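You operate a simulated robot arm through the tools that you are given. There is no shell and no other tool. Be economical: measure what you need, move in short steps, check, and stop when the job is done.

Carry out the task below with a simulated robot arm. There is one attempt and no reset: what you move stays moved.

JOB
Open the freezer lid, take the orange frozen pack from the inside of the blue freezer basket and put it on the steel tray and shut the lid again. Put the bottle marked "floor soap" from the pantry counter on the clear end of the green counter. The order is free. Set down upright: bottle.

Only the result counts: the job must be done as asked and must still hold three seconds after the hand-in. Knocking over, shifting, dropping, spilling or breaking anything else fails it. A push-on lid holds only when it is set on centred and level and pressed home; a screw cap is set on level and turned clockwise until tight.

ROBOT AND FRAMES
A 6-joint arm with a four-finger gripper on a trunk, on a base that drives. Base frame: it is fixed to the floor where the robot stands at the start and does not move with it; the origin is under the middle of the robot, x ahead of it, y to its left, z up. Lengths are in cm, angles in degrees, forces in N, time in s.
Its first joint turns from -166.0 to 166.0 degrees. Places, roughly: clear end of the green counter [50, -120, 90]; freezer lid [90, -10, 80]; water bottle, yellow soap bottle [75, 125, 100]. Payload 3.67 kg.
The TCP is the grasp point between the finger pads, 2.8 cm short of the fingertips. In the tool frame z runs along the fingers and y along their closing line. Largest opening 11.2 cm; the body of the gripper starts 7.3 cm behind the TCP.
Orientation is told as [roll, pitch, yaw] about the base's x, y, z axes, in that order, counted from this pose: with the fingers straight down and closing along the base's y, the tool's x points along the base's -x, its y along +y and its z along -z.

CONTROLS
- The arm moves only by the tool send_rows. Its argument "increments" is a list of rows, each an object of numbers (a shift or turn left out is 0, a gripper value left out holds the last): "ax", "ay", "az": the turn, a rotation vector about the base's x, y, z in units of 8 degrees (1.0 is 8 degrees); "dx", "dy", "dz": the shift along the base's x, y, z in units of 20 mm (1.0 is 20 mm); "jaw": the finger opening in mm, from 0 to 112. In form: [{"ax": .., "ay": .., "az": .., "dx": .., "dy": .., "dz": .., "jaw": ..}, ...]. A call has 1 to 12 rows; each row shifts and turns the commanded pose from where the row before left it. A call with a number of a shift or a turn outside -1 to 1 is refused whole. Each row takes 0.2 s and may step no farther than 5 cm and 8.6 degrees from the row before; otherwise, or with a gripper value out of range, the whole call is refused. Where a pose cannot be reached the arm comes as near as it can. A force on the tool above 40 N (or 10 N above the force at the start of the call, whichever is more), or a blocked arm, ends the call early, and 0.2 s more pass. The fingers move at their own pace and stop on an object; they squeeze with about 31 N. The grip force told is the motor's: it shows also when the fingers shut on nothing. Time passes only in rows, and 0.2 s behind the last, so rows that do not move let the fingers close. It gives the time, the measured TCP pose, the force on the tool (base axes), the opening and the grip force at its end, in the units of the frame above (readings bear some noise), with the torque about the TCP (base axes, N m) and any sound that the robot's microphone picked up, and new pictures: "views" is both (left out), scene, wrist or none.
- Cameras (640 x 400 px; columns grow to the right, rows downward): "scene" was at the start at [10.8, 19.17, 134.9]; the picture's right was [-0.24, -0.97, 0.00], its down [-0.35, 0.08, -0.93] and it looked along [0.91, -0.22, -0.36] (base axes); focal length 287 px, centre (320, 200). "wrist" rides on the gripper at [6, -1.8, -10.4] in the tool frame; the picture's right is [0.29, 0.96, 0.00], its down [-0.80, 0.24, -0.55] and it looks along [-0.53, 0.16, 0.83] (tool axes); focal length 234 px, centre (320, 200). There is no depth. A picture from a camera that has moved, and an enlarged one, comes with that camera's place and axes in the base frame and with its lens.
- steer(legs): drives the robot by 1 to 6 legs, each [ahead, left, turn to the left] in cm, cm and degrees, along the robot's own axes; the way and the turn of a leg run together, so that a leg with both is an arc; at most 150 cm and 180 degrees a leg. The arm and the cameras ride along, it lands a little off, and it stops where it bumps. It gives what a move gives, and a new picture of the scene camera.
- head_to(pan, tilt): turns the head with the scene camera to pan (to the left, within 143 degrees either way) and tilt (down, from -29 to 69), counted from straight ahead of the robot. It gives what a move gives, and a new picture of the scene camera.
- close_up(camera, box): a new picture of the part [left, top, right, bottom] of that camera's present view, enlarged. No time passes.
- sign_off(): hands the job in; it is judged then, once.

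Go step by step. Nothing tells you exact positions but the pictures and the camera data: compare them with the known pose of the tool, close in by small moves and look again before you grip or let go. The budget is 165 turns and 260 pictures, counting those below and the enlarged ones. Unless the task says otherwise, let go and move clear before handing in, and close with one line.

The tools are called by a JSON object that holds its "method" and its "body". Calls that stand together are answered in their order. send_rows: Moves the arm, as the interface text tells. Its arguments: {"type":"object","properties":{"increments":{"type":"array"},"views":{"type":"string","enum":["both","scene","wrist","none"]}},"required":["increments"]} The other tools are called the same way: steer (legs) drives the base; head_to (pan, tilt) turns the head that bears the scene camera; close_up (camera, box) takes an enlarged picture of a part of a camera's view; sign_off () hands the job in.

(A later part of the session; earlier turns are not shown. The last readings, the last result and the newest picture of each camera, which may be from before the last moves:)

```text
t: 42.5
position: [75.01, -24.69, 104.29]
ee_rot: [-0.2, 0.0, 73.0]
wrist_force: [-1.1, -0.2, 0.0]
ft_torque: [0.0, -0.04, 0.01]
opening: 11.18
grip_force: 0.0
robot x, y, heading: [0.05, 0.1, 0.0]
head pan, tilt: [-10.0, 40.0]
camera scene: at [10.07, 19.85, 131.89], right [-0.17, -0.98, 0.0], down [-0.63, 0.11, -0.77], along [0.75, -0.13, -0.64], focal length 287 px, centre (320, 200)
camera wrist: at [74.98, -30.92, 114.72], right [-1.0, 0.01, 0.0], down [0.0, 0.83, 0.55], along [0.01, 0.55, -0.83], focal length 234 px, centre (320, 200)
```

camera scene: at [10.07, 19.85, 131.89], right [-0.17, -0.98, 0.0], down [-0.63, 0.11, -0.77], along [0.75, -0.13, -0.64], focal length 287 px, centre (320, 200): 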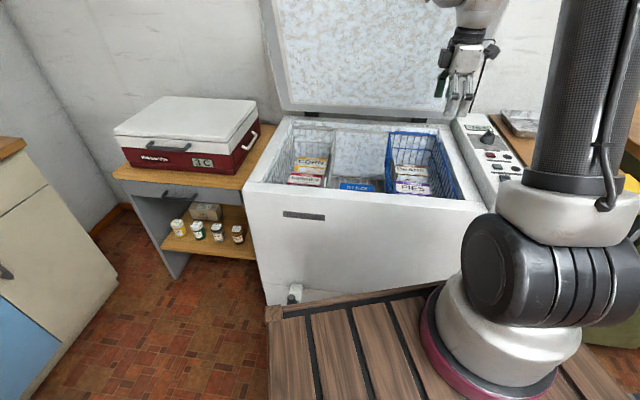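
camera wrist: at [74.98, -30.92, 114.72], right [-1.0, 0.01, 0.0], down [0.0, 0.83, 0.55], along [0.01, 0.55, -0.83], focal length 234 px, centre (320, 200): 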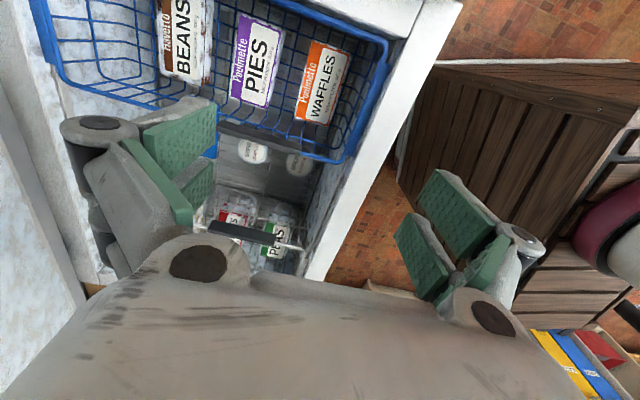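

{"method": "close_up", "body": {"camera": "scene", "box": [400, 0, 540, 130]}}

{"method": "close_up", "body": {"camera": "wrist", "box": [140, 0, 440, 190]}}

```text
3.08 times, centred on (470, 65) of scene
camera zoom: at [10.07, 19.85, 131.89], right [-0.17, -0.98, 0.0], down [-0.63, 0.11, -0.77], along [0.75, -0.13, -0.64], focal length 882 px, centre (-142, 615)
```

zoom: 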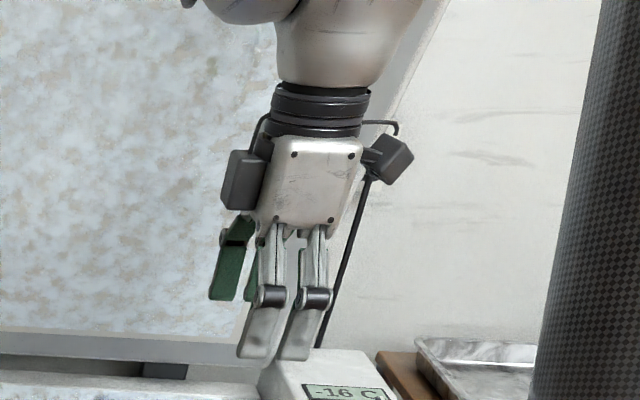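

```text
2.11 times, centred on (290, 95) of wrist
camera zoom: at [74.98, -30.92, 114.72], right [-1.0, 0.01, 0.0], down [0.0, 0.83, 0.55], along [0.01, 0.55, -0.83], focal length 493 px, centre (383, 421)
```

zoom: 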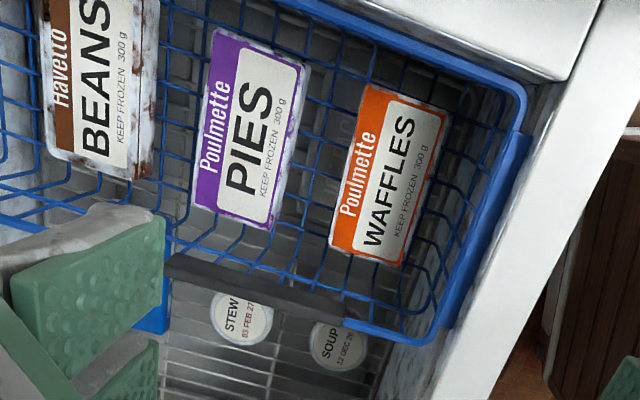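

{"method": "send_rows", "body": {"increments": [{"dx": 0.28, "dy": 0.32, "dz": -1, "ax": 0.145, "ay": 0.478, "jaw": 88}, {"dz": -1}, {"dz": -1}, {"dz": -1}, {"dz": -1}, {"dz": -1}, {"dz": -1}, {"dz": -1}, {"dz": -1}, {"dz": -0.5}], "views": "both"}}

{"method": "close_up", "body": {"camera": "scene", "box": [360, 60, 520, 210]}}

```text
t: 44.7
position: [75.4, -23.82, 85.17]
ee_rot: [3.8, 0.1, 72.9]
wrist_force: [1.3, 0.4, 0.5]
ft_torque: [0.01, 0.02, 0.0]
opening: 8.82
grip_force: 0.1
robot x, y, heading: [-0.44, -0.21, 0.1]
head pan, tilt: [-10.0, 40.0]
camera scene: at [10.09, 19.84, 131.89], right [-0.17, -0.98, 0.0], down [-0.63, 0.11, -0.77], along [0.75, -0.13, -0.64], focal length 287 px, centre (320, 200)
camera wrist: at [76.1, -30.34, 95.35], right [-1.0, 0.01, 0.06], down [0.04, 0.82, 0.57], along [-0.05, 0.57, -0.82], focal length 234 px, centre (320, 200)
```

scene: 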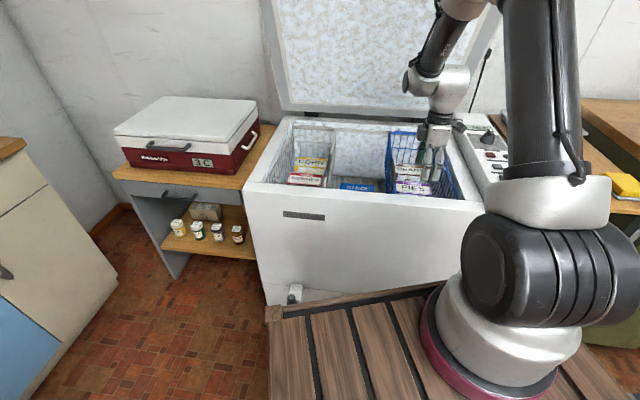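
wrist: 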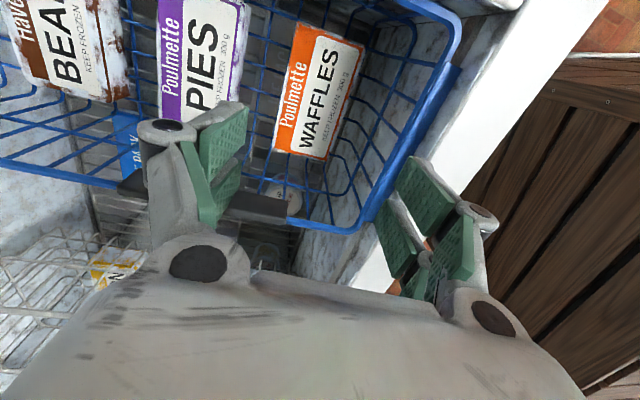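

```text
2.67 times, centred on (440, 135) of scene
camera zoom: at [10.09, 19.84, 131.89], right [-0.17, -0.98, 0.0], down [-0.63, 0.11, -0.77], along [0.75, -0.13, -0.64], focal length 765 px, centre (0, 373)
```

zoom: 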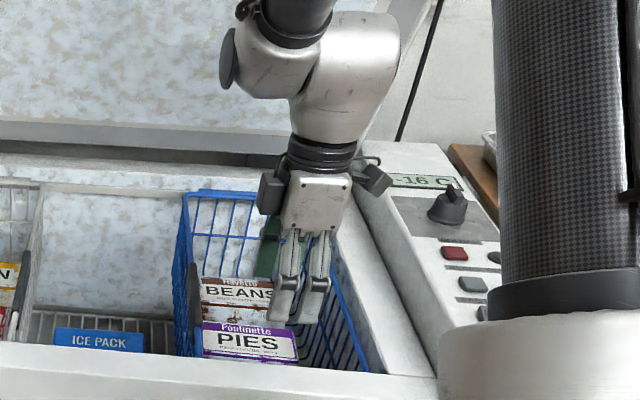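

{"method": "send_rows", "body": {"increments": [{"dx": 0.3, "dy": 0.06, "dz": -0.9, "jaw": 84}, {"dz": -1}, {"dz": -1}, {"dz": -1}, {}], "views": "both"}}

{"method": "close_up", "body": {"camera": "scene", "box": [360, 60, 520, 210]}}

```text
t: 45.9
position: [76.12, -23.93, 77.51]
ee_rot: [3.9, 0.2, 72.9]
wrist_force: [-0.1, 0.5, 1.1]
ft_torque: [-0.02, 0.03, -0.04]
opening: 8.4
grip_force: 0.1
robot x, y, heading: [0.04, -0.32, 0.2]
head pan, tilt: [-10.0, 40.0]
camera scene: at [10.1, 19.84, 131.89], right [-0.17, -0.98, 0.0], down [-0.63, 0.11, -0.77], along [0.75, -0.13, -0.64], focal length 287 px, centre (320, 200)
camera wrist: at [76.74, -30.37, 87.71], right [-1.0, 0.01, 0.06], down [0.04, 0.82, 0.57], along [-0.05, 0.57, -0.82], focal length 234 px, centre (320, 200)
```

scene: 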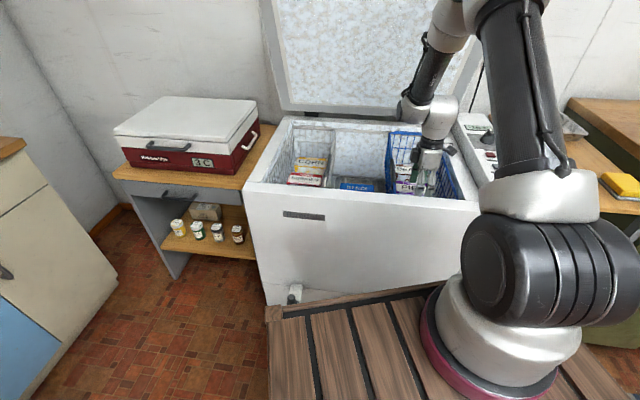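
wrist: 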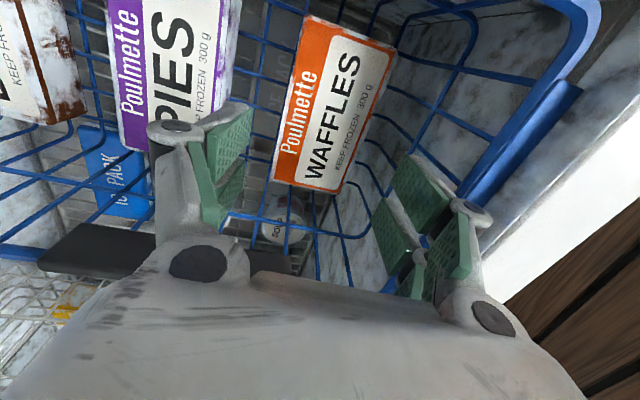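

```text
2.67 times, centred on (440, 135) of scene
camera zoom: at [10.1, 19.84, 131.89], right [-0.17, -0.98, 0.0], down [-0.63, 0.11, -0.77], along [0.75, -0.13, -0.64], focal length 765 px, centre (0, 373)
```

zoom: 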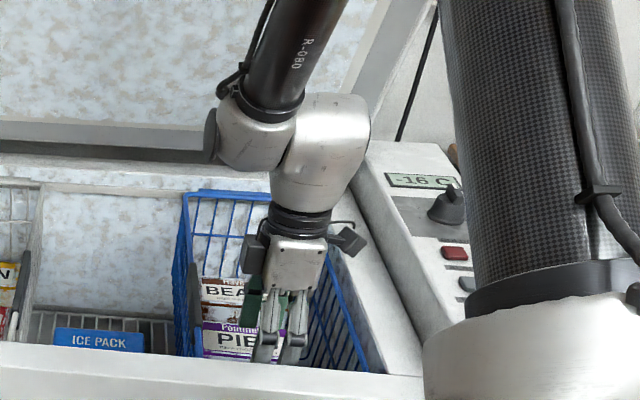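

{"method": "send_rows", "body": {"increments": [{"dy": 0.08, "dz": -1}, {"dz": -1}, {"dz": -0.6}, {}], "views": "both"}}

{"method": "close_up", "body": {"camera": "scene", "box": [360, 90, 480, 210]}}

```text
t: 46.9
position: [76.02, -23.85, 72.47]
ee_rot: [3.8, 0.1, 72.9]
wrist_force: [0.8, 0.8, -0.2]
ft_torque: [-0.01, 0.01, 0.03]
opening: 8.38
grip_force: 0.0
robot x, y, heading: [0.29, -0.13, 0.1]
head pan, tilt: [-10.0, 40.0]
camera scene: at [10.1, 19.84, 131.89], right [-0.17, -0.98, 0.0], down [-0.63, 0.11, -0.77], along [0.75, -0.13, -0.64], focal length 287 px, centre (320, 200)
camera wrist: at [76.65, -30.27, 82.68], right [-1.0, 0.01, 0.06], down [0.04, 0.82, 0.57], along [-0.05, 0.57, -0.82], focal length 234 px, centre (320, 200)
```

scene: 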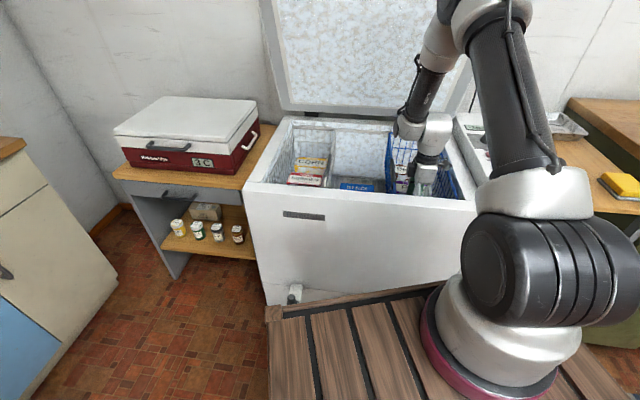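
wrist: 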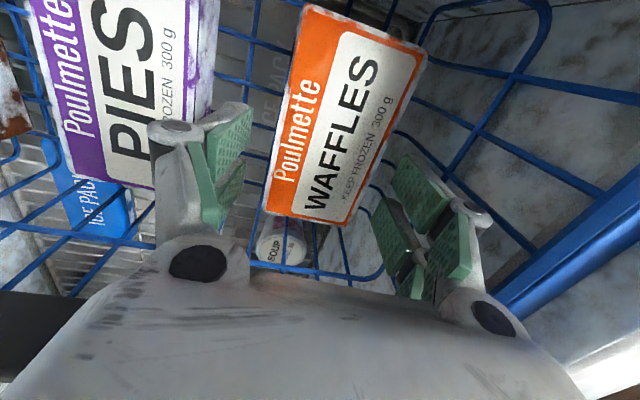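

```text
3.33 times, centred on (420, 150) of scene
camera zoom: at [10.1, 19.84, 131.89], right [-0.17, -0.98, 0.0], down [-0.63, 0.11, -0.77], along [0.75, -0.13, -0.64], focal length 956 px, centre (-13, 367)
```

zoom: 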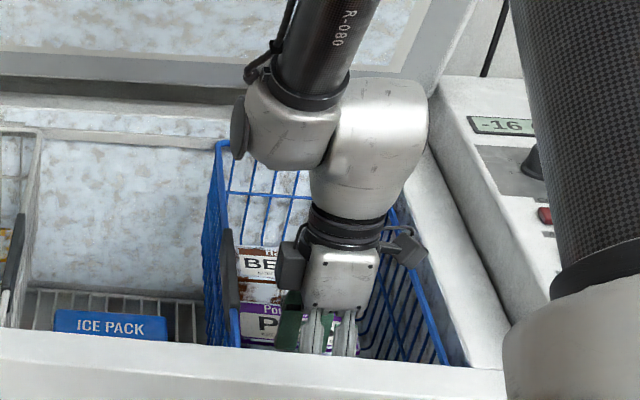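

{"method": "send_rows", "body": {"increments": [{"dz": -0.6}, {"dz": -0.5}, {"dz": -0.4}, {}], "views": "wrist"}}

{"method": "close_up", "body": {"camera": "scene", "box": [360, 90, 480, 210]}}

```text
t: 47.9
position: [75.91, -23.87, 69.29]
ee_rot: [4.0, 0.2, 72.9]
wrist_force: [-1.5, -0.7, 0.2]
ft_torque: [0.0, -0.02, 0.0]
opening: 8.44
grip_force: 0.1
robot x, y, heading: [0.3, 0.22, -0.1]
head pan, tilt: [-10.0, 40.0]
camera wrist: at [76.7, -30.32, 79.58], right [-1.0, 0.01, 0.06], down [0.04, 0.82, 0.57], along [-0.05, 0.57, -0.82], focal length 234 px, centre (320, 200)
```

wrist: 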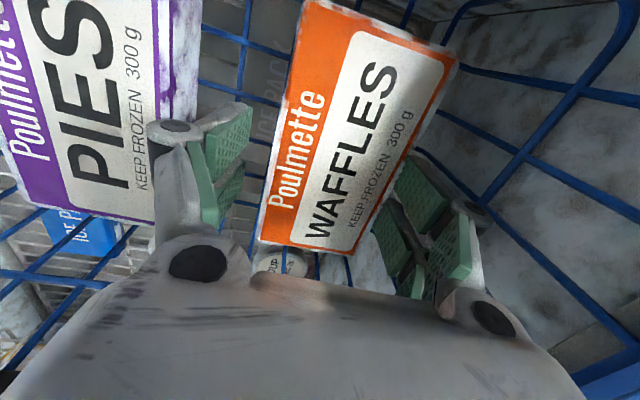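

```text
3.33 times, centred on (420, 150) of scene
camera zoom: at [10.1, 19.84, 131.89], right [-0.17, -0.98, 0.0], down [-0.63, 0.11, -0.77], along [0.75, -0.13, -0.64], focal length 956 px, centre (-13, 367)
```

zoom: 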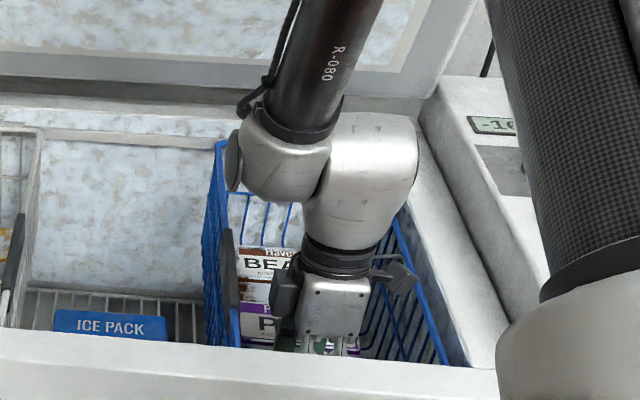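

{"method": "send_rows", "body": {"increments": [{"dz": -0.15, "jaw": 74}, {"jaw": 62}, {"jaw": 55}, {}], "views": "wrist"}}

```text
t: 48.9
position: [75.96, -23.83, 69.02]
ee_rot: [3.8, 0.2, 72.9]
wrist_force: [-1.2, -0.3, 4.2]
ft_torque: [-0.1, -0.18, -0.02]
opening: 7.06
grip_force: 31.8
robot x, y, heading: [0.11, 0.31, -0.1]
head pan, tilt: [-10.0, 40.0]
camera wrist: at [76.68, -30.32, 79.28], right [-1.0, 0.01, 0.06], down [0.04, 0.82, 0.57], along [-0.05, 0.57, -0.82], focal length 234 px, centre (320, 200)
```

wrist: 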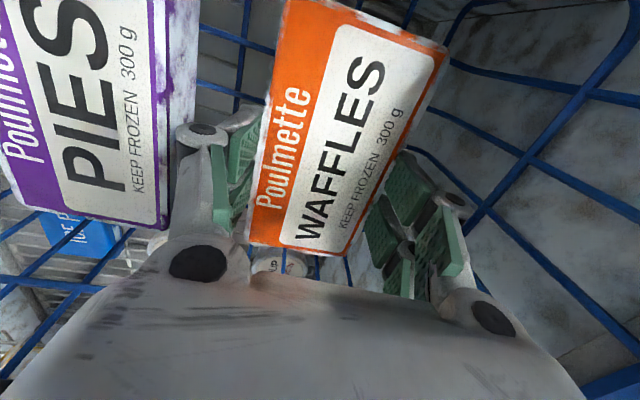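

Gripped at 7.06 cm. I'll lift it slowly, straight up.

{"method": "send_rows", "body": {"increments": [{"dz": 0.4}, {"dz": 0.5}, {"dz": 0.6}], "views": "wrist"}}

{"method": "send_rows", "body": {"increments": [{"dz": 0.6}, {"dz": 0.8}, {"dz": 0.8}, {"dz": 0.8}, {"dz": 0.8}, {"dz": 0.8}, {"dz": 0.8}], "views": "both"}}

```text
t: 49.7
position: [76.04, -23.86, 72.02]
ee_rot: [3.7, 0.1, 72.9]
wrist_force: [-0.1, 1.1, -3.3]
ft_torque: [0.01, 0.02, 0.0]
opening: 7.04
grip_force: 31.1
robot x, y, heading: [-0.3, -0.35, -0.0]
head pan, tilt: [-10.0, 40.0]
camera wrist: at [76.72, -30.2, 82.34], right [-1.0, 0.01, 0.06], down [0.04, 0.82, 0.57], along [-0.05, 0.57, -0.82], focal length 234 px, centre (320, 200)
```

wrist: 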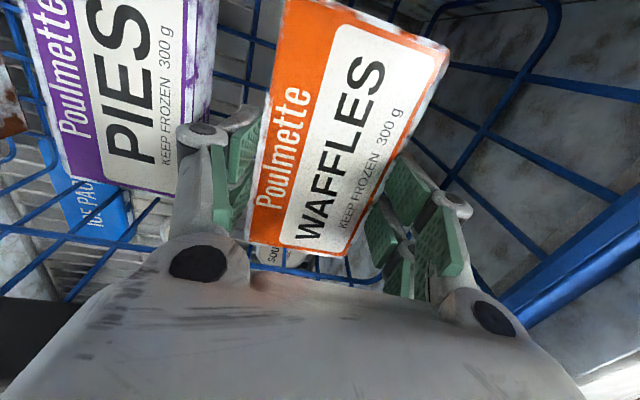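

```text
t: 51.3
position: [75.86, -23.82, 82.81]
ee_rot: [3.8, 0.2, 72.8]
wrist_force: [-0.2, -0.5, -4.0]
ft_torque: [0.02, 0.01, 0.0]
opening: 7.05
grip_force: 30.9
robot x, y, heading: [-0.48, -0.22, 0.1]
head pan, tilt: [-10.0, 40.0]
camera scene: at [10.13, 19.83, 131.89], right [-0.17, -0.98, 0.0], down [-0.63, 0.11, -0.77], along [0.75, -0.13, -0.64], focal length 287 px, centre (320, 200)
camera wrist: at [76.69, -30.2, 93.18], right [-1.0, 0.01, 0.06], down [0.04, 0.82, 0.57], along [-0.05, 0.57, -0.82], focal length 234 px, centre (320, 200)
```

scene: 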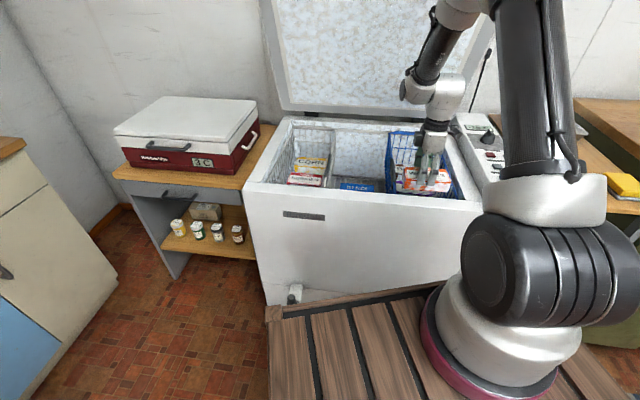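
wrist: 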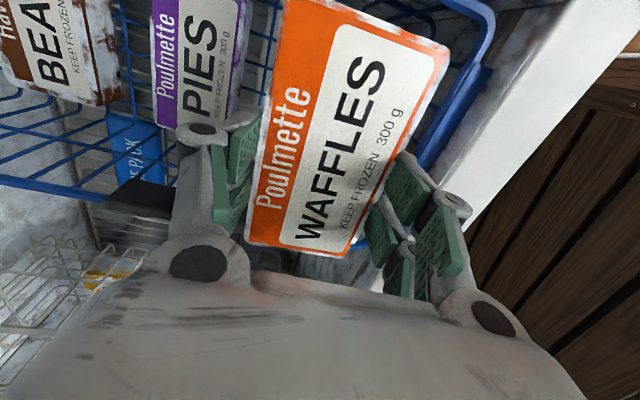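

{"method": "send_rows", "body": {"increments": [{"dz": 1}, {"dz": 1}, {"dz": 1}, {"dz": 1}, {"dz": 1}, {"dz": 1}, {"dz": 1}, {"dz": 1}, {"dz": 1}, {"dz": 1}, {"dz": 1}], "views": "none"}}

{"method": "head_to", "body": {"pan": -50, "tilt": 40}}

{"method": "head_to", "body": {"pan": -90, "tilt": 50}}

```text
t: 53.7
position: [76.16, -23.69, 104.84]
ee_rot: [3.9, 0.1, 72.9]
wrist_force: [-0.2, -0.4, -4.1]
ft_torque: [0.04, 0.01, 0.04]
opening: 7.04
grip_force: 30.8
robot x, y, heading: [0.03, 0.19, -0.1]
head pan, tilt: [-10.0, 40.0]
```

```text
t: 54.8
position: [76.14, -23.72, 104.88]
ee_rot: [3.8, 0.2, 72.9]
wrist_force: [-0.3, 0.0, -2.8]
ft_torque: [0.01, 0.0, -0.01]
opening: 7.02
grip_force: 30.9
robot x, y, heading: [0.22, 0.08, 0.2]
head pan, tilt: [-50.0, 40.0]
camera scene: at [7.2, 14.81, 131.89], right [-0.77, -0.64, 0.0], down [-0.41, 0.49, -0.77], along [0.49, -0.59, -0.64], focal length 287 px, centre (320, 200)
```

scene: 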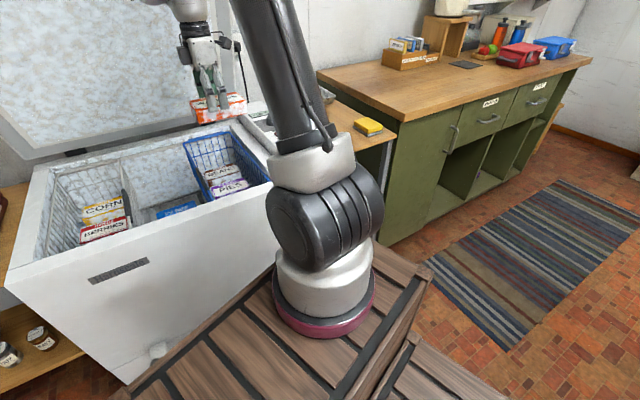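

```text
t: 55.8
position: [76.26, -23.77, 104.77]
ee_rot: [3.8, 0.2, 72.9]
wrist_force: [-0.9, 0.6, -3.6]
ft_torque: [0.02, 0.01, 0.02]
opening: 7.03
grip_force: 30.8
robot x, y, heading: [-0.05, -0.19, -0.2]
head pan, tilt: [-90.0, 50.0]
camera scene: at [1.74, 13.62, 130.48], right [-1.0, 0.0, 0.0], down [0.0, 0.77, -0.64], along [0.0, -0.64, -0.77], focal length 287 px, centre (320, 200)
```

scene: 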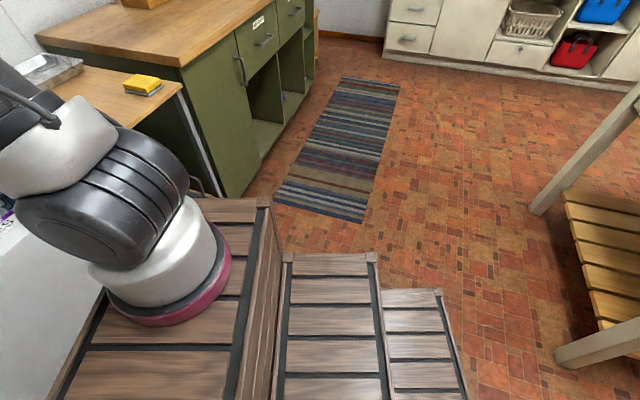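

{"method": "steer", "body": {"legs": [[0, -36, 0]]}}

{"method": "head_to", "body": {"pan": -35, "tilt": 35}}

```text
t: 58.1
position: [75.71, -60.36, 104.85]
ee_rot: [3.8, 0.1, 72.1]
wrist_force: [-0.5, 0.1, -3.4]
ft_torque: [0.04, -0.01, 0.0]
opening: 7.02
grip_force: 30.8
robot x, y, heading: [0.0, -35.99, -0.8]
head pan, tilt: [-90.0, 50.0]
camera scene: at [1.66, -22.06, 130.47], right [-1.0, 0.01, 0.0], down [0.01, 0.77, -0.64], along [-0.01, -0.64, -0.77], focal length 287 px, centre (320, 200)
```

scene: 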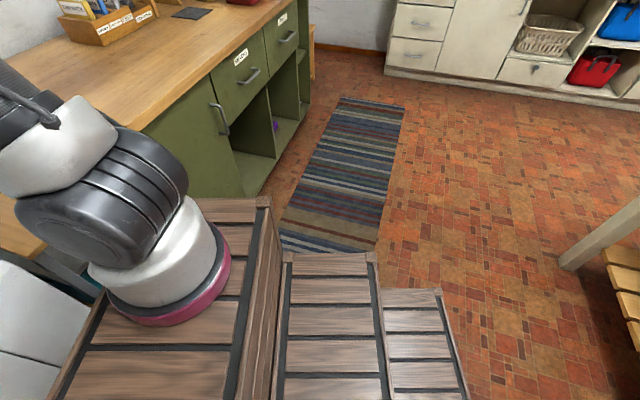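

```text
t: 59.4
position: [75.61, -60.26, 104.82]
ee_rot: [3.8, 0.1, 72.3]
wrist_force: [-0.2, -0.3, -3.8]
ft_torque: [0.04, -0.03, -0.01]
opening: 7.03
grip_force: 31.2
robot x, y, heading: [-0.28, -35.79, -0.8]
head pan, tilt: [-35.0, 35.0]
camera scene: at [8.91, -19.5, 132.64], right [-0.58, -0.81, 0.0], down [-0.47, 0.34, -0.82], along [0.66, -0.48, -0.57], focal length 287 px, centre (320, 200)
```

scene: 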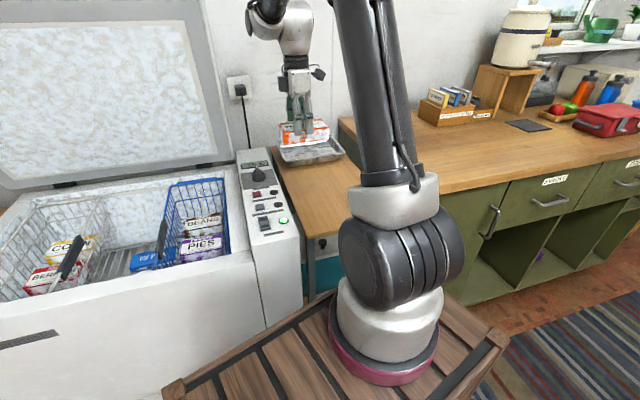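

{"method": "steer", "body": {"legs": [[8, 0, 0]]}}

{"method": "close_up", "body": {"camera": "scene", "box": [220, 80, 420, 240]}}

{"method": "send_rows", "body": {"increments": [{}], "views": "wrist"}}

```text
t: 60.4
position: [83.58, -60.45, 104.89]
ee_rot: [3.8, 0.0, 72.2]
wrist_force: [-0.6, -0.1, -3.5]
ft_torque: [0.08, -0.02, 0.01]
opening: 7.01
grip_force: 31.3
robot x, y, heading: [7.79, -35.56, -1.0]
head pan, tilt: [-35.0, 35.0]
camera scene: at [16.96, -19.61, 132.65], right [-0.58, -0.81, 0.0], down [-0.47, 0.34, -0.82], along [0.66, -0.48, -0.57], focal length 287 px, centre (320, 200)
```

scene: 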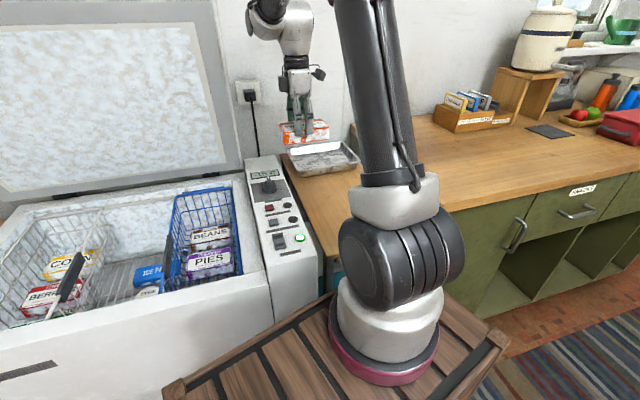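

```text
2.50 times, centred on (320, 160) of scene
camera zoom: at [16.96, -19.61, 132.65], right [-0.58, -0.81, 0.0], down [-0.47, 0.34, -0.82], along [0.66, -0.48, -0.57], focal length 717 px, centre (320, 300)
```

zoom: 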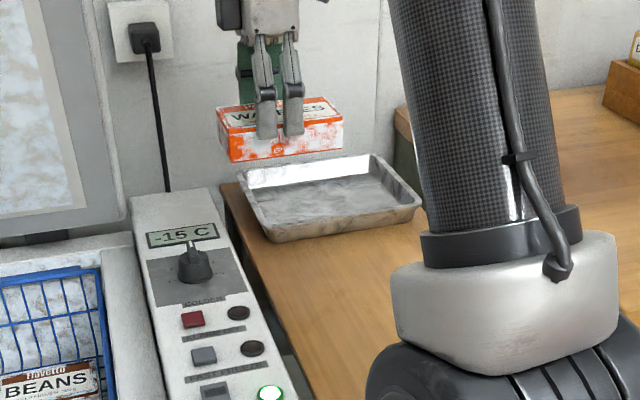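

```text
t: 60.8
position: [83.52, -60.47, 104.76]
ee_rot: [3.9, 0.1, 72.1]
wrist_force: [0.6, 0.7, -2.3]
ft_torque: [0.04, 0.02, -0.03]
opening: 7.05
grip_force: 31.3
robot x, y, heading: [7.97, -35.65, -0.7]
head pan, tilt: [-35.0, 35.0]
camera wrist: at [84.21, -66.89, 115.11], right [-1.0, 0.02, 0.07], down [0.05, 0.82, 0.57], along [-0.04, 0.57, -0.82], focal length 234 px, centre (320, 200)
```

wrist: 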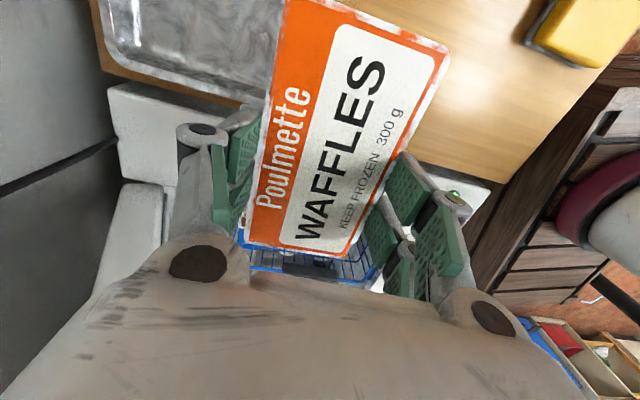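

{"method": "send_rows", "body": {"increments": [{"dx": 0.4, "dy": -0.9}, {"dx": 0.4, "dy": -0.9}, {"dx": 0.4, "dy": -0.9}, {"dx": 0.4, "dy": -0.9}, {"dx": 0.4, "dy": -0.9}, {"dx": 0.4, "dy": -0.9}, {"dx": 0.35, "dy": -0.87, "dz": -1}, {"dz": -1}], "views": "both"}}

{"method": "close_up", "body": {"camera": "scene", "box": [240, 80, 400, 200]}}

```text
t: 62.6
position: [89.08, -72.97, 101.01]
ee_rot: [3.8, 0.2, 72.2]
wrist_force: [-0.7, 1.0, -1.9]
ft_torque: [0.02, -0.03, 0.0]
opening: 7.01
grip_force: 31.1
robot x, y, heading: [8.01, -35.96, -0.7]
head pan, tilt: [-35.0, 35.0]
camera scene: at [16.94, -19.61, 132.65], right [-0.58, -0.81, 0.0], down [-0.47, 0.34, -0.82], along [0.66, -0.48, -0.57], focal length 287 px, centre (320, 200)
camera wrist: at [89.62, -79.38, 111.25], right [-1.0, 0.02, 0.06], down [0.05, 0.82, 0.57], along [-0.04, 0.57, -0.82], focal length 234 px, centre (320, 200)
```

scene: 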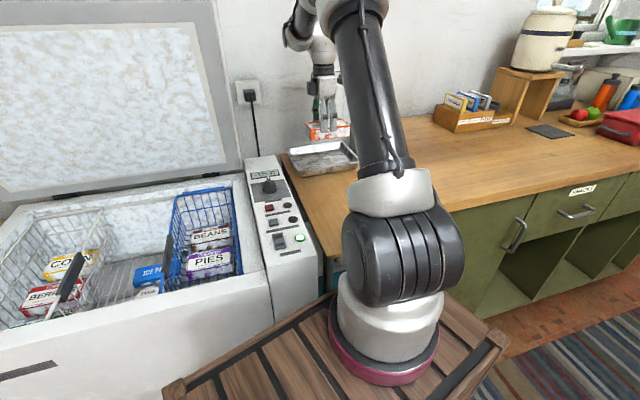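
wrist: 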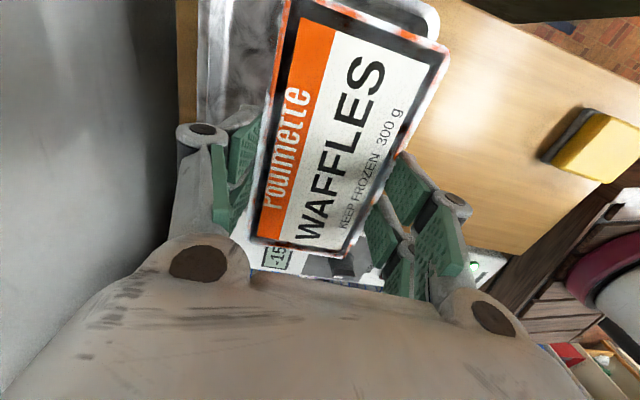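

```text
3.33 times, centred on (320, 140) of scene
camera zoom: at [16.94, -19.61, 132.65], right [-0.58, -0.81, 0.0], down [-0.47, 0.34, -0.82], along [0.66, -0.48, -0.57], focal length 956 px, centre (320, 400)
```

zoom: 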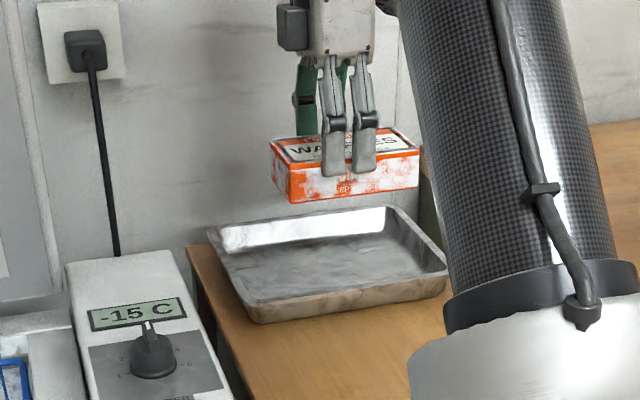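

{"method": "send_rows", "body": {"increments": [{"dx": 0.5, "dy": 0.27, "dz": -0.5}, {"dz": -0.8}, {"dz": -0.8}, {"dz": -0.6}], "views": "none"}}

{"method": "close_up", "body": {"camera": "scene", "box": [240, 80, 400, 200]}}

```text
t: 63.6
position: [90.16, -72.27, 95.37]
ee_rot: [3.8, 0.1, 72.2]
wrist_force: [0.4, -0.4, -3.2]
ft_torque: [0.01, -0.03, 0.03]
opening: 7.01
grip_force: 30.8
robot x, y, heading: [7.89, -35.71, -0.6]
head pan, tilt: [-35.0, 35.0]
```

```text
3.33 times, centred on (320, 140) of scene
camera zoom: at [16.95, -19.61, 132.65], right [-0.58, -0.81, 0.0], down [-0.47, 0.34, -0.82], along [0.66, -0.48, -0.57], focal length 956 px, centre (320, 400)
```

zoom: 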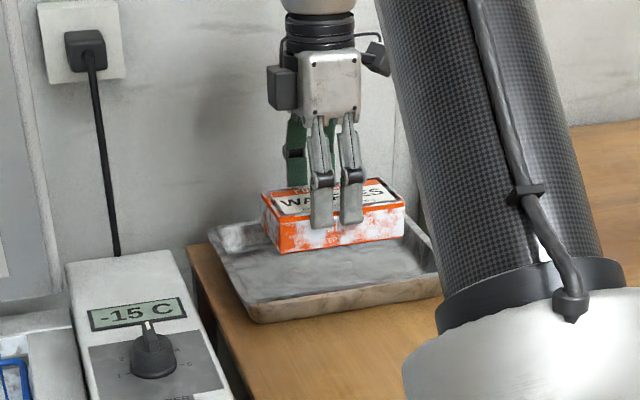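

{"method": "send_rows", "body": {"increments": [{"dz": -0.5}, {"dz": -0.4}, {"dz": -0.3}], "views": "none"}}

{"method": "close_up", "body": {"camera": "scene", "box": [240, 80, 400, 200]}}

```text
t: 64.4
position: [90.25, -72.52, 93.0]
ee_rot: [3.9, 0.1, 72.2]
wrist_force: [0.0, -0.6, -2.5]
ft_torque: [0.03, 0.05, -0.01]
opening: 7.01
grip_force: 31.1
robot x, y, heading: [7.87, -35.77, -0.9]
head pan, tilt: [-35.0, 35.0]
```

```text
3.33 times, centred on (320, 140) of scene
camera zoom: at [16.96, -19.61, 132.65], right [-0.58, -0.81, 0.0], down [-0.47, 0.34, -0.82], along [0.66, -0.48, -0.57], focal length 956 px, centre (320, 400)
```

zoom: 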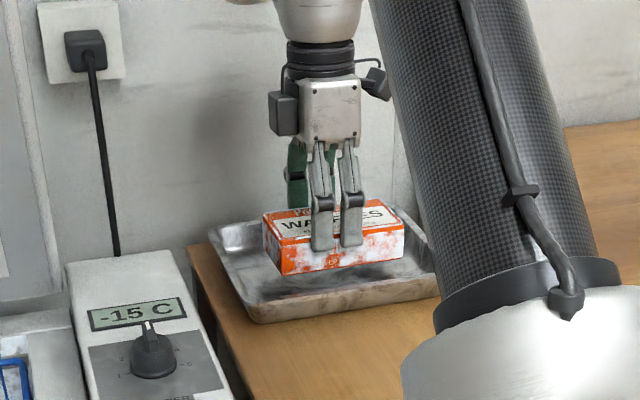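

{"method": "send_rows", "body": {"increments": [{"dz": -0.3}, {"dz": -0.2}], "views": "none"}}

{"method": "close_up", "body": {"camera": "scene", "box": [240, 80, 400, 200]}}

```text
t: 65.0
position: [90.02, -72.44, 92.01]
ee_rot: [3.7, 0.2, 72.2]
wrist_force: [-0.6, 0.1, -2.8]
ft_torque: [0.04, -0.04, -0.03]
opening: 7.03
grip_force: 31.6
robot x, y, heading: [8.2, -35.6, -0.7]
head pan, tilt: [-35.0, 35.0]
```

```text
3.33 times, centred on (320, 140) of scene
camera zoom: at [16.96, -19.62, 132.65], right [-0.58, -0.81, 0.0], down [-0.47, 0.34, -0.82], along [0.66, -0.48, -0.57], focal length 956 px, centre (320, 400)
```

zoom: 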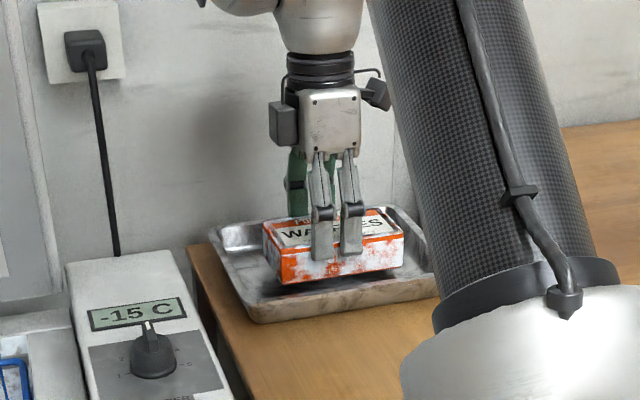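

{"method": "send_rows", "body": {"increments": [{"dz": -0.2}, {"dz": -0.15}, {}], "views": "none"}}

{"method": "send_rows", "body": {"increments": [{"dz": -0.15}, {"dz": -0.1}, {}], "views": "none"}}

{"method": "close_up", "body": {"camera": "scene", "box": [240, 80, 400, 200]}}

```text
t: 65.8
position: [90.08, -72.53, 91.42]
ee_rot: [3.9, 0.0, 72.2]
wrist_force: [0.4, 0.5, -3.6]
ft_torque: [0.04, 0.0, -0.01]
opening: 7.02
grip_force: 31.1
robot x, y, heading: [7.9, -35.67, -0.7]
head pan, tilt: [-35.0, 35.0]
```

```text
t: 66.6
position: [90.12, -72.34, 90.91]
ee_rot: [3.8, 0.1, 72.2]
wrist_force: [-0.7, -0.4, -2.7]
ft_torque: [0.03, -0.02, -0.02]
opening: 7.05
grip_force: 30.8
robot x, y, heading: [7.8, -35.61, -1.2]
head pan, tilt: [-35.0, 35.0]
```

```text
3.33 times, centred on (320, 140) of scene
camera zoom: at [16.96, -19.62, 132.65], right [-0.58, -0.81, 0.0], down [-0.47, 0.34, -0.82], along [0.66, -0.48, -0.57], focal length 956 px, centre (320, 400)
```

zoom: 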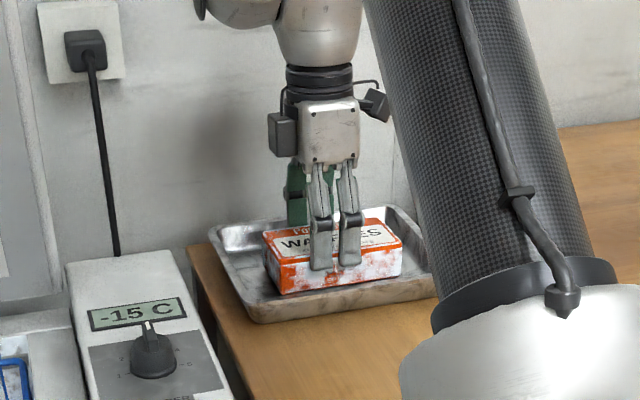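

{"method": "send_rows", "body": {"increments": [{"dz": -0.12}, {"dz": -0.1}, {}], "views": "none"}}

{"method": "send_rows", "body": {"increments": [{"dz": -0.12}, {"dz": -0.1}, {}], "views": "none"}}

{"method": "close_up", "body": {"camera": "scene", "box": [240, 80, 400, 200]}}

```text
t: 67.4
position: [90.12, -72.56, 90.62]
ee_rot: [3.8, 0.1, 72.2]
wrist_force: [-2.4, 2.4, 18.7]
ft_torque: [-0.25, -0.59, 0.01]
opening: 7.06
grip_force: 31.1
robot x, y, heading: [7.35, -35.53, -0.6]
head pan, tilt: [-35.0, 35.0]
```

```text
t: 68.2
position: [90.05, -72.41, 90.14]
ee_rot: [3.7, 0.2, 72.1]
wrist_force: [9.6, -0.6, 25.9]
ft_torque: [-0.18, -0.75, 0.05]
opening: 7.06
grip_force: 31.6
robot x, y, heading: [7.88, -35.91, -0.7]
head pan, tilt: [-35.0, 35.0]
```

```text
3.33 times, centred on (320, 140) of scene
camera zoom: at [16.9, -19.57, 132.65], right [-0.58, -0.81, 0.0], down [-0.47, 0.34, -0.82], along [0.66, -0.48, -0.57], focal length 956 px, centre (320, 400)
```

zoom: 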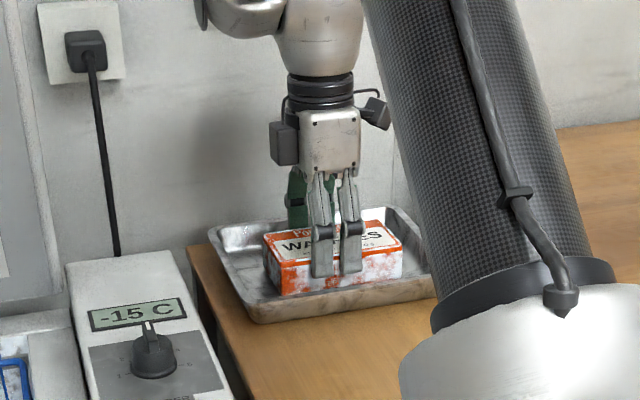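

Pack is down in the tray. Releasing and rising straight up.

{"method": "send_rows", "body": {"increments": [{"jaw": 80}, {"jaw": 86}, {}, {"dz": 0.4}, {"dz": 0.8}, {"dz": 1}, {"dz": 1}, {"dz": 1}, {"dz": 1}, {"dz": 1}], "views": "wrist"}}

{"method": "close_up", "body": {"camera": "scene", "box": [240, 80, 400, 200]}}

```text
t: 70.4
position: [89.98, -72.56, 102.62]
ee_rot: [3.9, 0.2, 72.2]
wrist_force: [0.4, 0.0, 0.2]
ft_torque: [-0.01, 0.0, 0.0]
opening: 8.62
grip_force: 0.2
robot x, y, heading: [8.01, -36.13, -1.0]
head pan, tilt: [-35.0, 35.0]
camera wrist: at [90.71, -78.94, 112.86], right [-1.0, 0.02, 0.07], down [0.05, 0.82, 0.57], along [-0.04, 0.57, -0.82], focal length 234 px, centre (320, 200)
```

wrist: 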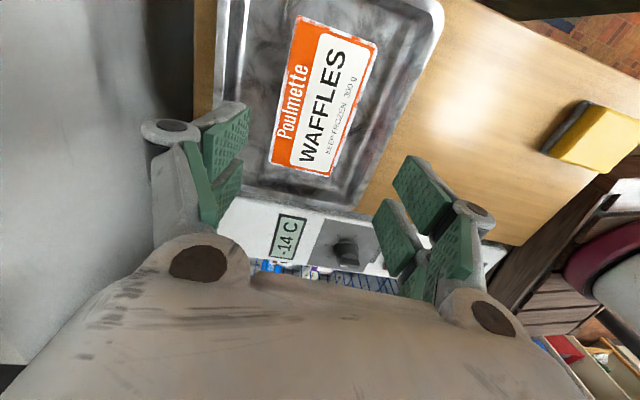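

```text
3.33 times, centred on (320, 140) of scene
camera zoom: at [16.97, -19.62, 132.65], right [-0.58, -0.81, 0.0], down [-0.47, 0.34, -0.82], along [0.66, -0.48, -0.57], focal length 956 px, centre (320, 400)
```

zoom: 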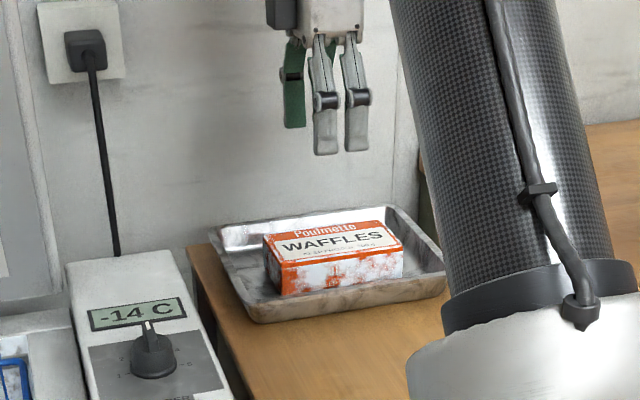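

Pack is flat in the tray. Next I drive back and shut the lid, retracing the handle path.

{"method": "send_rows", "body": {"increments": [{"dx": -0.8, "dy": 0.5, "dz": 1}, {"dx": -0.8, "dy": 0.5, "dz": 1}, {"dx": -0.8, "dy": 0.5, "dz": 1}, {"dx": -0.8, "dy": 0.5, "dz": 1}, {"dx": -0.8, "dy": 0.5, "dz": 1}, {"dx": -0.8, "dy": 0.5, "dz": 1}], "views": "none"}}

{"method": "steer", "body": {"legs": [[-8, 0, 0], [0, 36, 0.8]]}}

```text
t: 71.8
position: [80.66, -66.52, 114.66]
ee_rot: [4.0, 0.1, 72.2]
wrist_force: [-0.5, -0.8, -0.9]
ft_torque: [0.05, 0.09, -0.01]
opening: 8.58
grip_force: 0.0
robot x, y, heading: [7.68, -35.7, -0.8]
head pan, tilt: [-35.0, 35.0]
```

```text
t: 74.8
position: [73.12, -29.24, 114.7]
ee_rot: [3.8, 0.1, 73.0]
wrist_force: [0.1, -0.7, -0.3]
ft_torque: [-0.01, 0.0, 0.0]
opening: 8.62
grip_force: 0.1
robot x, y, heading: [0.17, 0.5, -0.1]
head pan, tilt: [-35.0, 35.0]
camera scene: at [8.9, 16.92, 132.65], right [-0.57, -0.82, 0.0], down [-0.47, 0.33, -0.82], along [0.67, -0.47, -0.57], focal length 287 px, centre (320, 200)
```

scene: 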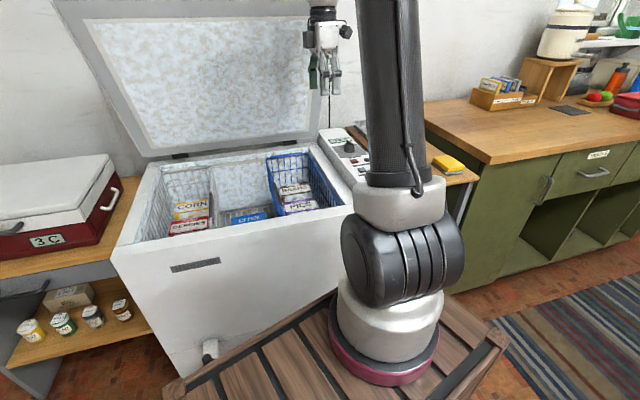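

{"method": "send_rows", "body": {"increments": [{"dy": 0.73, "dz": 0.97, "ax": -0.116, "ay": -0.383}, {"dy": 0.73, "dz": 0.97, "ax": -0.116, "ay": -0.383}, {"dy": 0.73, "dz": 0.97, "ax": -0.116, "ay": -0.383}, {"dy": 0.73, "dz": 0.97, "ax": -0.116, "ay": -0.383}, {"dy": 0.73, "dz": 0.97, "ax": -0.116, "ay": -0.383}, {"dy": 0.73, "dz": 0.97, "ax": -0.116, "ay": -0.383}, {"dy": 0.73, "dz": 0.97, "ax": -0.116, "ay": -0.383}, {"dy": 0.73, "dz": 0.97, "ax": -0.116, "ay": -0.383}, {"dy": 0.73, "dz": 0.97, "ax": -0.116, "ay": -0.383}, {"dy": 0.73, "dz": 0.97, "ax": -0.116, "ay": -0.383}, {"dy": 0.73, "dz": 0.97, "ax": -0.116, "ay": -0.383}, {"dy": 0.73, "dz": 0.97, "ax": -0.116, "ay": -0.383}], "views": "none"}}

{"method": "send_rows", "body": {"increments": [{"dy": 0.5, "dx": 0.7, "dz": 0.65, "ax": -0.116, "ay": -0.383}, {"dy": 0.5, "dx": 0.7, "dz": 0.65, "ax": -0.116, "ay": -0.383}, {"dy": 0.5, "dx": 0.7, "dz": 0.65, "ax": -0.116, "ay": -0.383}, {"dy": 0.5, "dx": 0.7, "dz": 0.65, "ax": -0.116, "ay": -0.383}, {"dy": 0.5, "dx": 0.7, "dz": 0.65, "ax": -0.116, "ay": -0.383}, {"dy": 0.4, "dx": 0.7, "dz": 0.65, "jaw": 50}], "views": "wrist"}}

```text
t: 77.4
position: [73.03, -11.78, 137.93]
ee_rot: [-34.6, 0.0, 72.9]
wrist_force: [0.0, -0.2, -0.1]
ft_torque: [-0.03, -0.02, -0.01]
opening: 8.61
grip_force: 0.0
robot x, y, heading: [-0.12, 0.59, -0.3]
head pan, tilt: [-35.0, 35.0]
```

```text
t: 78.8
position: [81.43, -5.77, 145.76]
ee_rot: [-50.6, -0.1, 72.9]
wrist_force: [-0.6, 0.2, 0.4]
ft_torque: [0.02, 0.04, -0.01]
opening: 4.99
grip_force: 0.0
robot x, y, heading: [-0.19, 0.64, -0.2]
head pan, tilt: [-35.0, 35.0]
camera wrist: at [73.14, -9.36, 153.75], right [-0.67, -0.1, -0.74], down [-0.32, 0.93, 0.17], along [0.67, 0.35, -0.65], focal length 234 px, centre (320, 200)
```

wrist: 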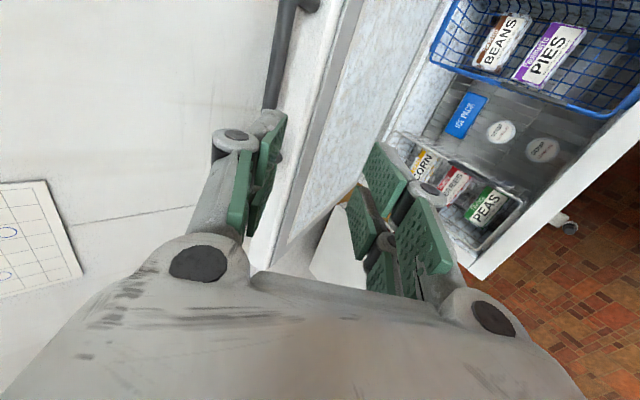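

{"method": "send_rows", "body": {"increments": [{"dx": 0.95, "dy": -0.3}, {"dx": 0.95, "dy": -0.3}, {"dx": 0.95, "dy": -0.3}, {"dx": 0.95, "dy": -0.3}, {"dx": 0.95, "dy": -0.3, "dz": -0.2, "ax": 0.05, "ay": 0.19}, {"dx": 0.85, "dy": -0.28, "dz": -0.35}], "views": "wrist"}}

```text
t: 80.2
position: [92.81, -9.4, 144.62]
ee_rot: [-49.0, 0.0, 72.9]
wrist_force: [-0.3, 0.2, -0.2]
ft_torque: [0.03, -0.02, -0.01]
opening: 4.98
grip_force: 0.1
robot x, y, heading: [-0.57, 0.83, 0.1]
head pan, tilt: [-35.0, 35.0]
camera wrist: at [84.68, -13.01, 152.83], right [-0.69, -0.09, -0.72], down [-0.32, 0.93, 0.18], along [0.66, 0.35, -0.67], focal length 234 px, centre (320, 200)
```

wrist: 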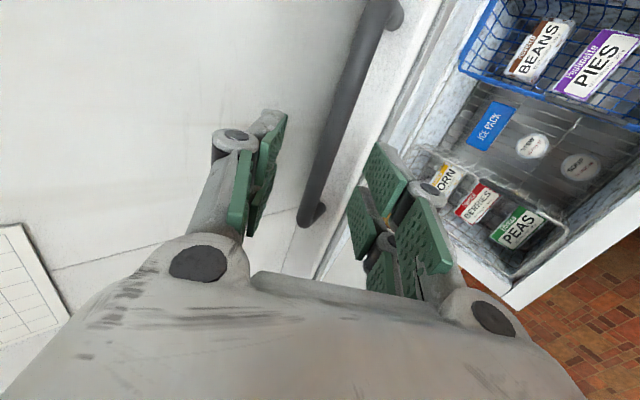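

Same view as when I left the handle, and the bar sits between the fingers. I'll advance back onto it and close.

{"method": "send_rows", "body": {"increments": [{"dx": 0.72, "dy": -0.22, "dz": -0.65}, {"dx": 0.72, "dy": -0.22, "dz": -0.65}, {"dx": 0.72, "dy": -0.22, "dz": -0.65}, {"dx": 0.5, "dy": -0.15, "dz": -0.45}], "views": "wrist"}}

{"method": "send_rows", "body": {"increments": [{"jaw": 25}, {"jaw": 10}, {"jaw": 10}], "views": "wrist"}}

```text
t: 81.2
position: [97.91, -10.79, 139.94]
ee_rot: [-49.0, 0.0, 72.9]
wrist_force: [-0.9, -0.2, 0.7]
ft_torque: [-0.03, -0.03, 0.0]
opening: 4.99
grip_force: 0.0
robot x, y, heading: [0.09, 0.84, -0.2]
head pan, tilt: [-35.0, 35.0]
camera wrist: at [89.92, -14.51, 148.06], right [-0.68, -0.09, -0.72], down [-0.32, 0.93, 0.18], along [0.66, 0.35, -0.67], focal length 234 px, centre (320, 200)
```

wrist: 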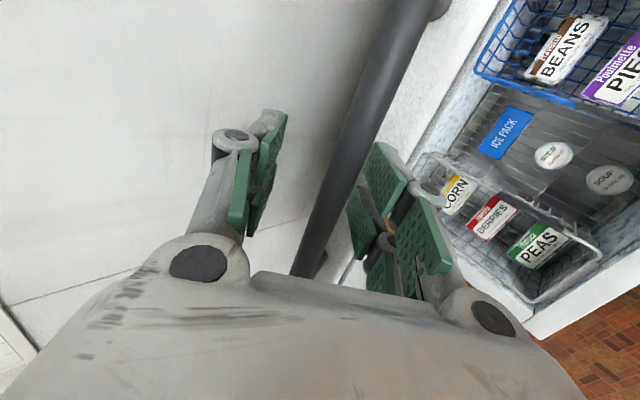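

```text
t: 82.0
position: [98.1, -10.67, 139.6]
ee_rot: [-48.8, 0.0, 72.8]
wrist_force: [1.6, -1.2, -11.9]
ft_torque: [1.4, -0.38, -1.4]
opening: 1.51
grip_force: 44.7
robot x, y, heading: [-0.1, 0.5, -0.0]
head pan, tilt: [-35.0, 35.0]
camera wrist: at [90.04, -14.53, 147.86], right [-0.69, -0.09, -0.72], down [-0.31, 0.93, 0.19], along [0.65, 0.35, -0.67], focal length 234 px, centre (320, 200)
```

wrist: 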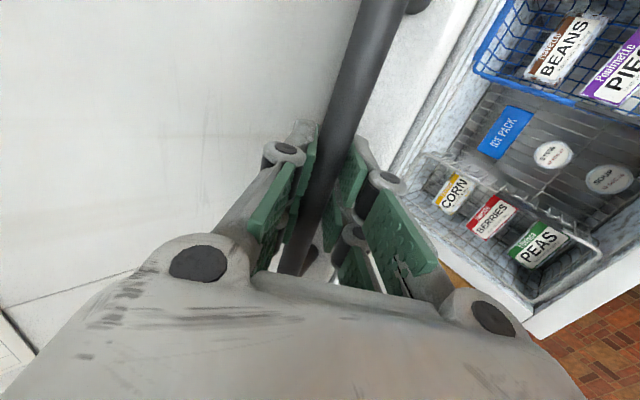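

{"method": "send_rows", "body": {"increments": [{"dx": -0.847, "dy": 0.266, "dz": -0.358, "ax": 0.073, "ay": 0.239}, {"dx": -0.835, "dy": 0.262, "dz": -0.389, "ax": 0.073, "ay": 0.239}, {"dx": -0.82, "dy": 0.258, "dz": -0.419, "ax": 0.073, "ay": 0.239}, {"dx": -0.806, "dy": 0.253, "dz": -0.45, "ax": 0.073, "ay": 0.239}], "views": "none"}}

```text
t: 83.0
position: [91.68, -8.7, 136.6]
ee_rot: [-40.8, 0.0, 73.0]
wrist_force: [14.3, 2.7, -21.1]
ft_torque: [1.77, -0.56, -1.0]
opening: 1.54
grip_force: 45.0
robot x, y, heading: [-0.26, 0.41, 0.3]
head pan, tilt: [-35.0, 35.0]
```

{"method": "send_rows", "body": {"increments": [{"dx": -0.71, "dy": 0.225, "dz": -0.56, "ax": 0.073, "ay": 0.239}, {"dx": -0.774, "dy": 0.243, "dz": -0.509, "ax": 0.073, "ay": 0.239}, {"dx": -0.755, "dy": 0.238, "dz": -0.537, "ax": 0.073, "ay": 0.239}, {"dx": -0.737, "dy": 0.232, "dz": -0.566, "ax": 0.073, "ay": 0.239}, {"dx": -0.717, "dy": 0.226, "dz": -0.593, "ax": 0.073, "ay": 0.239}], "views": "none"}}

```text
t: 84.2
position: [84.16, -6.33, 130.99]
ee_rot: [-31.0, 0.0, 73.0]
wrist_force: [3.9, 7.3, -1.0]
ft_torque: [1.57, -0.7, -1.27]
opening: 1.54
grip_force: 45.1
robot x, y, heading: [-0.21, 0.61, -0.2]
head pan, tilt: [-35.0, 35.0]
```

{"method": "send_rows", "body": {"increments": [{"dx": -0.697, "dy": 0.219, "dz": -0.619, "ax": 0.073, "ay": 0.239}, {"dx": -0.676, "dy": 0.212, "dz": -0.644, "ax": 0.073, "ay": 0.239}, {"dx": -0.654, "dy": 0.206, "dz": -0.67, "ax": 0.073, "ay": 0.239}, {"dx": -0.631, "dy": 0.199, "dz": -0.693, "ax": 0.073, "ay": 0.239}, {"dx": -0.607, "dy": 0.191, "dz": -0.716, "ax": 0.073, "ay": 0.239}], "views": "none"}}

```text
t: 85.4
position: [77.76, -4.37, 124.42]
ee_rot: [-20.9, -0.1, 72.9]
wrist_force: [20.8, 25.8, -9.5]
ft_torque: [0.97, -0.47, -1.6]
opening: 1.54
grip_force: 44.3
robot x, y, heading: [-0.24, 0.37, 0.3]
head pan, tilt: [-35.0, 35.0]
```

{"method": "send_rows", "body": {"increments": [{"dx": -0.5, "dy": 0.31, "dz": -0.739, "ax": 0.073, "ay": 0.239}, {"dx": -0.54, "dy": 0.2, "dz": -0.76, "ax": 0.073, "ay": 0.239}, {"dx": -0.532, "dy": 0.167, "dz": -0.781, "ax": 0.073, "ay": 0.239}, {"dx": -0.505, "dy": 0.159, "dz": -0.8, "ax": 0.073, "ay": 0.239}], "views": "none"}}

```text
t: 86.4
position: [73.47, -3.13, 118.28]
ee_rot: [-12.9, 0.2, 72.9]
wrist_force: [-3.3, -10.0, 0.3]
ft_torque: [0.23, -0.21, -1.87]
opening: 1.52
grip_force: 45.2
robot x, y, heading: [-0.04, 0.57, -0.0]
head pan, tilt: [-35.0, 35.0]
```

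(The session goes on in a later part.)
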